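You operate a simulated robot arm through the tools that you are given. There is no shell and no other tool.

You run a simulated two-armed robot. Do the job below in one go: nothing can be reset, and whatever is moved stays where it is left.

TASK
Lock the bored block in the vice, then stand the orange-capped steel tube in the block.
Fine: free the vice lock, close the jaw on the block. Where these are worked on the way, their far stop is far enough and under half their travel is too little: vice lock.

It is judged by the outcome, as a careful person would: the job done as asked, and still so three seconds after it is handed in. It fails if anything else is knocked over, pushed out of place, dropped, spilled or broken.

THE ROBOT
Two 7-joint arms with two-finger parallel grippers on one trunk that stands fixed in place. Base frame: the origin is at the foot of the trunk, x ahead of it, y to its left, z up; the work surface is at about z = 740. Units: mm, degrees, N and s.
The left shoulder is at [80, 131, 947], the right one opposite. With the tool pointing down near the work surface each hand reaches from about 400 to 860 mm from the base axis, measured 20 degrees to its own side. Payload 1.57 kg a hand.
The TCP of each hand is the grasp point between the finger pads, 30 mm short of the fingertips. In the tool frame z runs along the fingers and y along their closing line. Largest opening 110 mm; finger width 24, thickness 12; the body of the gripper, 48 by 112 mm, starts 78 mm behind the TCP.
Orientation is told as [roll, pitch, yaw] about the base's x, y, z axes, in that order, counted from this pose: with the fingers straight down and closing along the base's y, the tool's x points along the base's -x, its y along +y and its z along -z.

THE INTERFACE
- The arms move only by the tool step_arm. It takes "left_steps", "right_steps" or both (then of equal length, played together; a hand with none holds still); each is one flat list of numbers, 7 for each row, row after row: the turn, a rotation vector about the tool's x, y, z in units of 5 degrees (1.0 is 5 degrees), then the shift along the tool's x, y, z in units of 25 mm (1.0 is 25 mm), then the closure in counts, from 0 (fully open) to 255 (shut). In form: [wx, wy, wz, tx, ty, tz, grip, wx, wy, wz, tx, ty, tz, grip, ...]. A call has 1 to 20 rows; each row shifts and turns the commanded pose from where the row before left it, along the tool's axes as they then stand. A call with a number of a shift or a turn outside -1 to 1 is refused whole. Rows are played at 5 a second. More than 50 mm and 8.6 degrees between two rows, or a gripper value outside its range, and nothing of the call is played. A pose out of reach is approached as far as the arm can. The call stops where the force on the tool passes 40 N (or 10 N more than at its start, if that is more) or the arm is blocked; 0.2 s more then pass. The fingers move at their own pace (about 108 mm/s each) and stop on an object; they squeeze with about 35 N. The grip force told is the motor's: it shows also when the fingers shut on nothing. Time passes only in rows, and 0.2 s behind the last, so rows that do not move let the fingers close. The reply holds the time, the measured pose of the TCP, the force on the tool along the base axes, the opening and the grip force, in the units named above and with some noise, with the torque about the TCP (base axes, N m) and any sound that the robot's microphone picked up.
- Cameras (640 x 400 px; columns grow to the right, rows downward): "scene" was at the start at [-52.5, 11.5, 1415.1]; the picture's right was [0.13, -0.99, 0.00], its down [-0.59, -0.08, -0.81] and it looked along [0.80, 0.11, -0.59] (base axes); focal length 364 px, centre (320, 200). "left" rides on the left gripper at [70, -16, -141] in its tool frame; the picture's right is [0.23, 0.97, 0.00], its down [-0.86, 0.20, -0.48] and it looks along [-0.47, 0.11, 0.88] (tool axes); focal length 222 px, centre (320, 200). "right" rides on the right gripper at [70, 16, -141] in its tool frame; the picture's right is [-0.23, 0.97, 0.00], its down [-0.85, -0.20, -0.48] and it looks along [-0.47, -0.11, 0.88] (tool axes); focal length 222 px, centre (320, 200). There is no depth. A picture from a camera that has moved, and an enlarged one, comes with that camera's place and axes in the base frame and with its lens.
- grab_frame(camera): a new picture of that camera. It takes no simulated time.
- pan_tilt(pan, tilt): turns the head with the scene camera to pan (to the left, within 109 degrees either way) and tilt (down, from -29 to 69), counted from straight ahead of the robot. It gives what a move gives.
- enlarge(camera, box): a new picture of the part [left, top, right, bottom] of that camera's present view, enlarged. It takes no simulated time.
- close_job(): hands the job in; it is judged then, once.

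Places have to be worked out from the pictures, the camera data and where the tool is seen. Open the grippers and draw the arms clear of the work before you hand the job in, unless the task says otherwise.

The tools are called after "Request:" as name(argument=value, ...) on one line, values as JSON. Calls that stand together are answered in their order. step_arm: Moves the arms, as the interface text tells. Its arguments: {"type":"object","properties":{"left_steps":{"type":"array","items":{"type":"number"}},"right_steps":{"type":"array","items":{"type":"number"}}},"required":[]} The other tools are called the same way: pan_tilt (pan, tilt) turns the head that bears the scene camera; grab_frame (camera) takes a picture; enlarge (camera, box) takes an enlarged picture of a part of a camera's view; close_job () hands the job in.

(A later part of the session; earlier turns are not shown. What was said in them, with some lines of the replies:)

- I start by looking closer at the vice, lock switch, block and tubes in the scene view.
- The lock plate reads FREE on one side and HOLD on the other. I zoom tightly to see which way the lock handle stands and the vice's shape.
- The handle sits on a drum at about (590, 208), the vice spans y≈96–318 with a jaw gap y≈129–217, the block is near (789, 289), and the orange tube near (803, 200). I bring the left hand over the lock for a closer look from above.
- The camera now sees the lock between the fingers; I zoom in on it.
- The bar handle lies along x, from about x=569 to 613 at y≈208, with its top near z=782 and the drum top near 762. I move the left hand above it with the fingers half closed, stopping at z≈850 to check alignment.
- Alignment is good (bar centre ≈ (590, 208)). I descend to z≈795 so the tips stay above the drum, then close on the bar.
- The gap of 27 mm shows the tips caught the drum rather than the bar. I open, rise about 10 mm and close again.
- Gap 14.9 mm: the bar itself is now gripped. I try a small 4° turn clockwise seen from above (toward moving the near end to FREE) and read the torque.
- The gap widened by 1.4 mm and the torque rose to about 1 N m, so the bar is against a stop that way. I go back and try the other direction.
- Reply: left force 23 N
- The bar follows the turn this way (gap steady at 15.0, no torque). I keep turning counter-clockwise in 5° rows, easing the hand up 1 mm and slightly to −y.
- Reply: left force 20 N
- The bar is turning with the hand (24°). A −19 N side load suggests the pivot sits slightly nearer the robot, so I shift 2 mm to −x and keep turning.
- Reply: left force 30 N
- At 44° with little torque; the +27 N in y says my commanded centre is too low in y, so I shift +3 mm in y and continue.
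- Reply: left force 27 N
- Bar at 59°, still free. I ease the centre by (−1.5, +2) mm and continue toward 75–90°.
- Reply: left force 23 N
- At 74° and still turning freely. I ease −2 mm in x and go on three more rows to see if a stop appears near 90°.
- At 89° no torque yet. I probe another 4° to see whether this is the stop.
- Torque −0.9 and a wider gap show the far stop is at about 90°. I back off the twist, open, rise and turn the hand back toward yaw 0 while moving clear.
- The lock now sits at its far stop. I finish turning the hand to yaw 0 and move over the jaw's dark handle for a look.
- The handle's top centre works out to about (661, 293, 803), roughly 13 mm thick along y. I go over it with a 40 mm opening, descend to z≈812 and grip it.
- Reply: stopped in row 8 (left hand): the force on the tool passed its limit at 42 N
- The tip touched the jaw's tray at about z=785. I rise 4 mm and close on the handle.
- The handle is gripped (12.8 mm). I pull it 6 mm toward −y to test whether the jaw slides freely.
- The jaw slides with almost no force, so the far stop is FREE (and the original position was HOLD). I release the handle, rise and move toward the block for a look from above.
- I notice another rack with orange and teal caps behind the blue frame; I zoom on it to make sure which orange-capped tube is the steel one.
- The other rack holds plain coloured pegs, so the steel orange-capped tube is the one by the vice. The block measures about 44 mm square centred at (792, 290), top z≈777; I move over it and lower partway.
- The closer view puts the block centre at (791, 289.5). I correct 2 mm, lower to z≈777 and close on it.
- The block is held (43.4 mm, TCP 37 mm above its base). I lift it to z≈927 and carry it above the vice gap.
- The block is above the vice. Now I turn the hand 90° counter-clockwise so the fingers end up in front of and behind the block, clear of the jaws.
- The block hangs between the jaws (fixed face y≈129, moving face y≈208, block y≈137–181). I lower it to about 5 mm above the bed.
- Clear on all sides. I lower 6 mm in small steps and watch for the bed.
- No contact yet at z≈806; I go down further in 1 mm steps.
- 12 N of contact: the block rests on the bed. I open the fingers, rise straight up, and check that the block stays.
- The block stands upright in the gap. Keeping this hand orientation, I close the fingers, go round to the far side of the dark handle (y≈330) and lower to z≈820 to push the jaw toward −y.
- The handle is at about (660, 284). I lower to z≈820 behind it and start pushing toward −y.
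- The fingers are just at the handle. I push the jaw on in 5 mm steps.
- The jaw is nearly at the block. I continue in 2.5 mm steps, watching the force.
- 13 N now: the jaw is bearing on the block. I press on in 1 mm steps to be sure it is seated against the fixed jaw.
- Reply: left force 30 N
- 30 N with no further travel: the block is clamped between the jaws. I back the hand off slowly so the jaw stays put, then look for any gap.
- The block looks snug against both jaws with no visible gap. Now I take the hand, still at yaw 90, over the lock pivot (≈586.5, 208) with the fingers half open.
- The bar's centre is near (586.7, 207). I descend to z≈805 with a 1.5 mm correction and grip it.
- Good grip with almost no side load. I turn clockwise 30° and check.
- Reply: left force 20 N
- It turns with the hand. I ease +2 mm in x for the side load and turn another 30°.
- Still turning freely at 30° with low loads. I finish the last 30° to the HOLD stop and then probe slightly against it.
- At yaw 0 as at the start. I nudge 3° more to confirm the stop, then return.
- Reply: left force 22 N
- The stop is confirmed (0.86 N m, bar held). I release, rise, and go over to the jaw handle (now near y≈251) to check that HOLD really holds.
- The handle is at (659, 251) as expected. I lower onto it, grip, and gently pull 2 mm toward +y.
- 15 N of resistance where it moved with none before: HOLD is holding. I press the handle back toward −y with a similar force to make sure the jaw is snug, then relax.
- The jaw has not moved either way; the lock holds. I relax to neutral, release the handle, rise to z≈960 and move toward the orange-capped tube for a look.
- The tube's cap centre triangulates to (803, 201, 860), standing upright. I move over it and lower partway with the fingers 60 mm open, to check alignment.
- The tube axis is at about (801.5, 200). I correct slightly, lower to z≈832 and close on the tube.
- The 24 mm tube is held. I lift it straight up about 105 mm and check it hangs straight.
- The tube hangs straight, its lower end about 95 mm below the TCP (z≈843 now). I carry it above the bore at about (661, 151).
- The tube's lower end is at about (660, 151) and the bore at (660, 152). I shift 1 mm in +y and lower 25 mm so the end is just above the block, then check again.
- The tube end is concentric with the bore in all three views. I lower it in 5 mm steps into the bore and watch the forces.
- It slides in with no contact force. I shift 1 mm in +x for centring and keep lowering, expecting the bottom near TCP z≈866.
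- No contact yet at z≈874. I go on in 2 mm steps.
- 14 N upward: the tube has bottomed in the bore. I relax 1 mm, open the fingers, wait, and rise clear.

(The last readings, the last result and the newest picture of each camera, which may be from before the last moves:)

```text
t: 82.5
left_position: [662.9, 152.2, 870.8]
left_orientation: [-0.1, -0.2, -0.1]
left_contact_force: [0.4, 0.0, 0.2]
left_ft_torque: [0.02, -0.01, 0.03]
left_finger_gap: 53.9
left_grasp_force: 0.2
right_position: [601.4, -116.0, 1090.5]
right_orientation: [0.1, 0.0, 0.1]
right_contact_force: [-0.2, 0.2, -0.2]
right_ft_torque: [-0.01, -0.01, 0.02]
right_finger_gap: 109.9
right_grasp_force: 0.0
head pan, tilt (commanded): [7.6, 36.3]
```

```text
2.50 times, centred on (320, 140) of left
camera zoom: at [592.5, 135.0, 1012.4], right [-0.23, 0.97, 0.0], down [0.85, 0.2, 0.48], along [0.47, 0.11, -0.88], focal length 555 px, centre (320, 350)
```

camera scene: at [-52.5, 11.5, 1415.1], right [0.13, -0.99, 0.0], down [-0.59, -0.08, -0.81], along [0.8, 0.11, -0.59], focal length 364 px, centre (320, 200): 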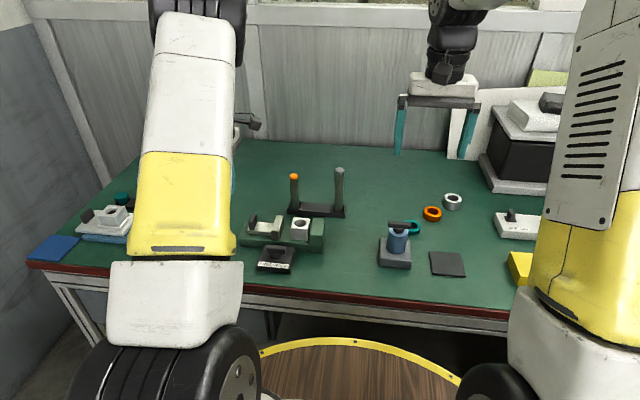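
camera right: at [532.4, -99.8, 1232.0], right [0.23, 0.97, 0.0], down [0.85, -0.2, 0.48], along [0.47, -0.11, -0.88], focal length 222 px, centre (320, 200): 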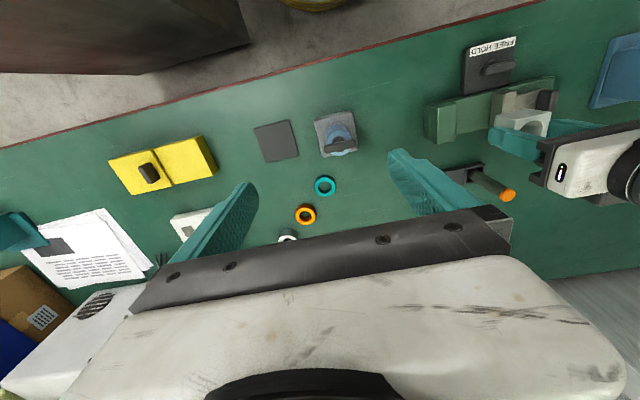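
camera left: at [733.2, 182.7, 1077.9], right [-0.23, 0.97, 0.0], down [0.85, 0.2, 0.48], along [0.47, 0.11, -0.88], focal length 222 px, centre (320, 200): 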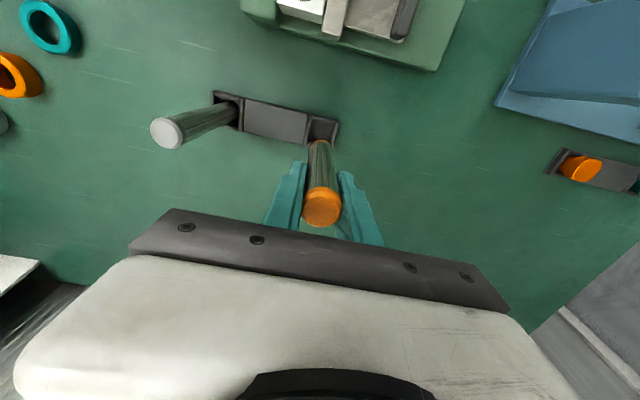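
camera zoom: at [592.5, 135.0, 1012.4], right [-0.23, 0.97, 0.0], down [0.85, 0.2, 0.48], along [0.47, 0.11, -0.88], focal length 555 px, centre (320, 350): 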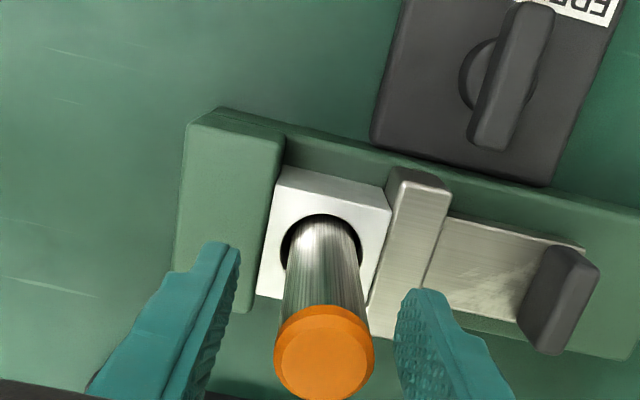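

The tube stands upright in the bore on its own. I rise straight up and draw the left arm back to its starting side.

Request:
step_arm(left_steps=[0, 0, 0, 0, 0, -0.5, 130, 0, 0, 0, 0, 0, -1, 130, 0, 0, 0, 0, 0, -1, 130, 0, 0, 0, 0, 0, -1, 130, 0, 0, 0, 0, 0, -1, 130, 0, 0, 0, 0, 0, -1, 100, 0, 0, 0, 0, 0, -1, 50, 0, 0, 0, 0, 0, -1, 0, 0, 0, 0, 0, 0, -1, 0, 0, 0, 0, 0.5, 1, 0, 0, 0, 0, 0, 0.5, 1, 0, 0, 0, 0, 0, 0.5, 1, 0, 0, 0, 0, 0, 0.5, 1, 0, 0, 0, 0, 0, 0.5, 1, 0, 0, 0, 0, 0, 0.5, 1, 0, 0, 0, 0, 0, 0.5, 1, 0, 0, 0, 0, 0, 0.5, 1, 0, 0, 0, 0, 0, 0.5, 1, 0, 0, 0, 0, 0, 0.5, 1, 0, 0])

Request:
grab_frame(camera="scene")

Request:
enlarge(camera="scene", box=[225, 170, 355, 280])

Request:
enlarge(camera="right", box=[410, 20, 600, 180])

```text
t: 86.5
left_position: [537.3, 403.8, 1082.8]
left_orientation: [0.1, -0.2, -0.2]
left_contact_force: [0.3, 0.1, 0.4]
left_ft_torque: [0.02, 0.0, 0.0]
left_finger_gap: 110.0
left_grasp_force: 0.1
right_position: [601.7, -116.7, 1091.6]
right_orientation: [-0.1, 0.1, 0.0]
right_contact_force: [-0.2, 0.7, 0.3]
right_ft_torque: [0.0, 0.0, -0.01]
right_finger_gap: 110.1
right_grasp_force: 0.1
head pan, tilt (commanded): [7.6, 36.3]
```

```text
taken
camera scene: at [-52.4, 11.3, 1415.1], right [0.13, -0.99, 0.0], down [-0.59, -0.08, -0.81], along [0.8, 0.11, -0.59], focal length 364 px, centre (320, 200)
```

scene: 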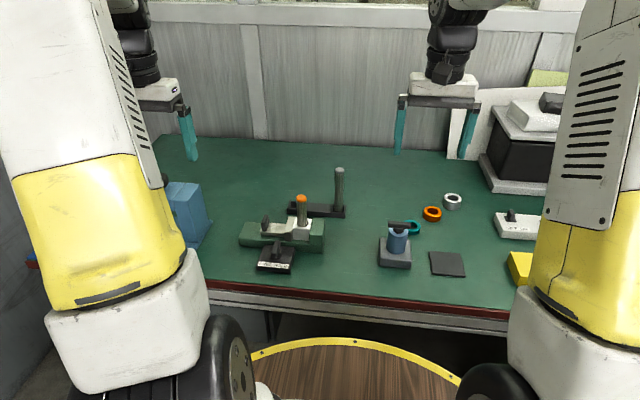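

```text
3.64 times, centred on (290, 225) of scene
camera zoom: at [-52.4, 11.3, 1415.1], right [0.13, -0.99, 0.0], down [-0.59, -0.08, -0.81], along [0.8, 0.11, -0.59], focal length 1324 px, centre (429, 109)
```

zoom: 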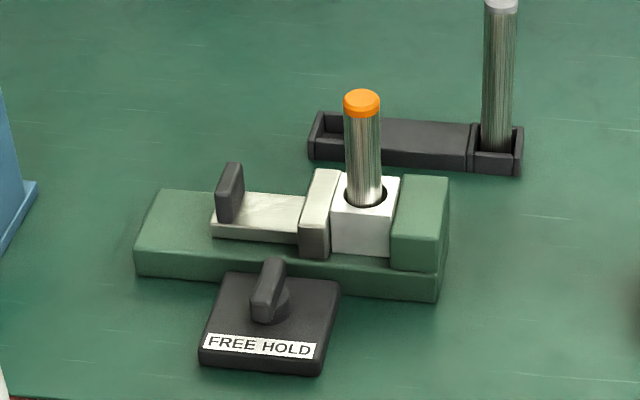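

```text
2.50 times, centred on (505, 100) of right
camera zoom: at [532.4, -100.0, 1231.9], right [0.23, 0.97, 0.0], down [0.85, -0.2, 0.48], along [0.47, -0.11, -0.88], focal length 555 px, centre (-142, 450)
```

zoom: 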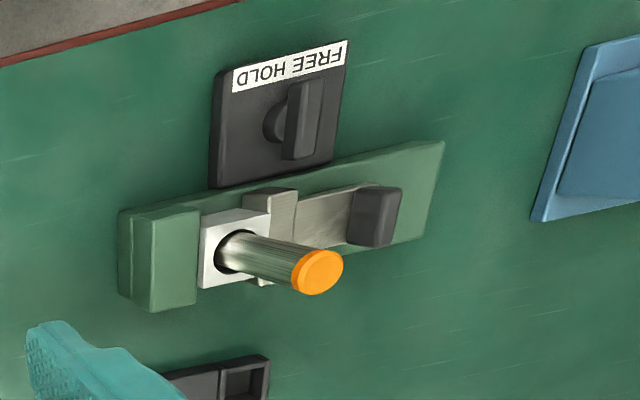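

The block is clamped with the lock at HOLD, the orange-capped tube stands upright in its bore, the grey tube and rack are undisturbed, and both grippers are open and clear. I hand the job in.

Request:
close_job()

```text
The job is handed in.
```

The bored block is locked in the vice, and the orange-capped steel tube is standing upright in its bore. I've handed the job in.

- **Vice lock:** it started at HOLD, so I turned it the full 90° to FREE. Once the block was clamped, I turned it back to the HOLD stop.
- **Clamping:** I set the block on the vice bed and pushed the jaw closed until it stopped at about 30 N, with no visible gap at either jaw. After locking, I pulled and pushed the jaw handle with about 12–15 N, and it didn't visibly move in the camera views.
- **Tube:** it went into the bore without touching the sides until it reached the bottom. It stayed upright after I let go.
- **Surroundings:** in the final pictures the grey-capped tube and its rack look undisturbed, as does everything else in view. Both grippers are open and the arms are clear of the work.
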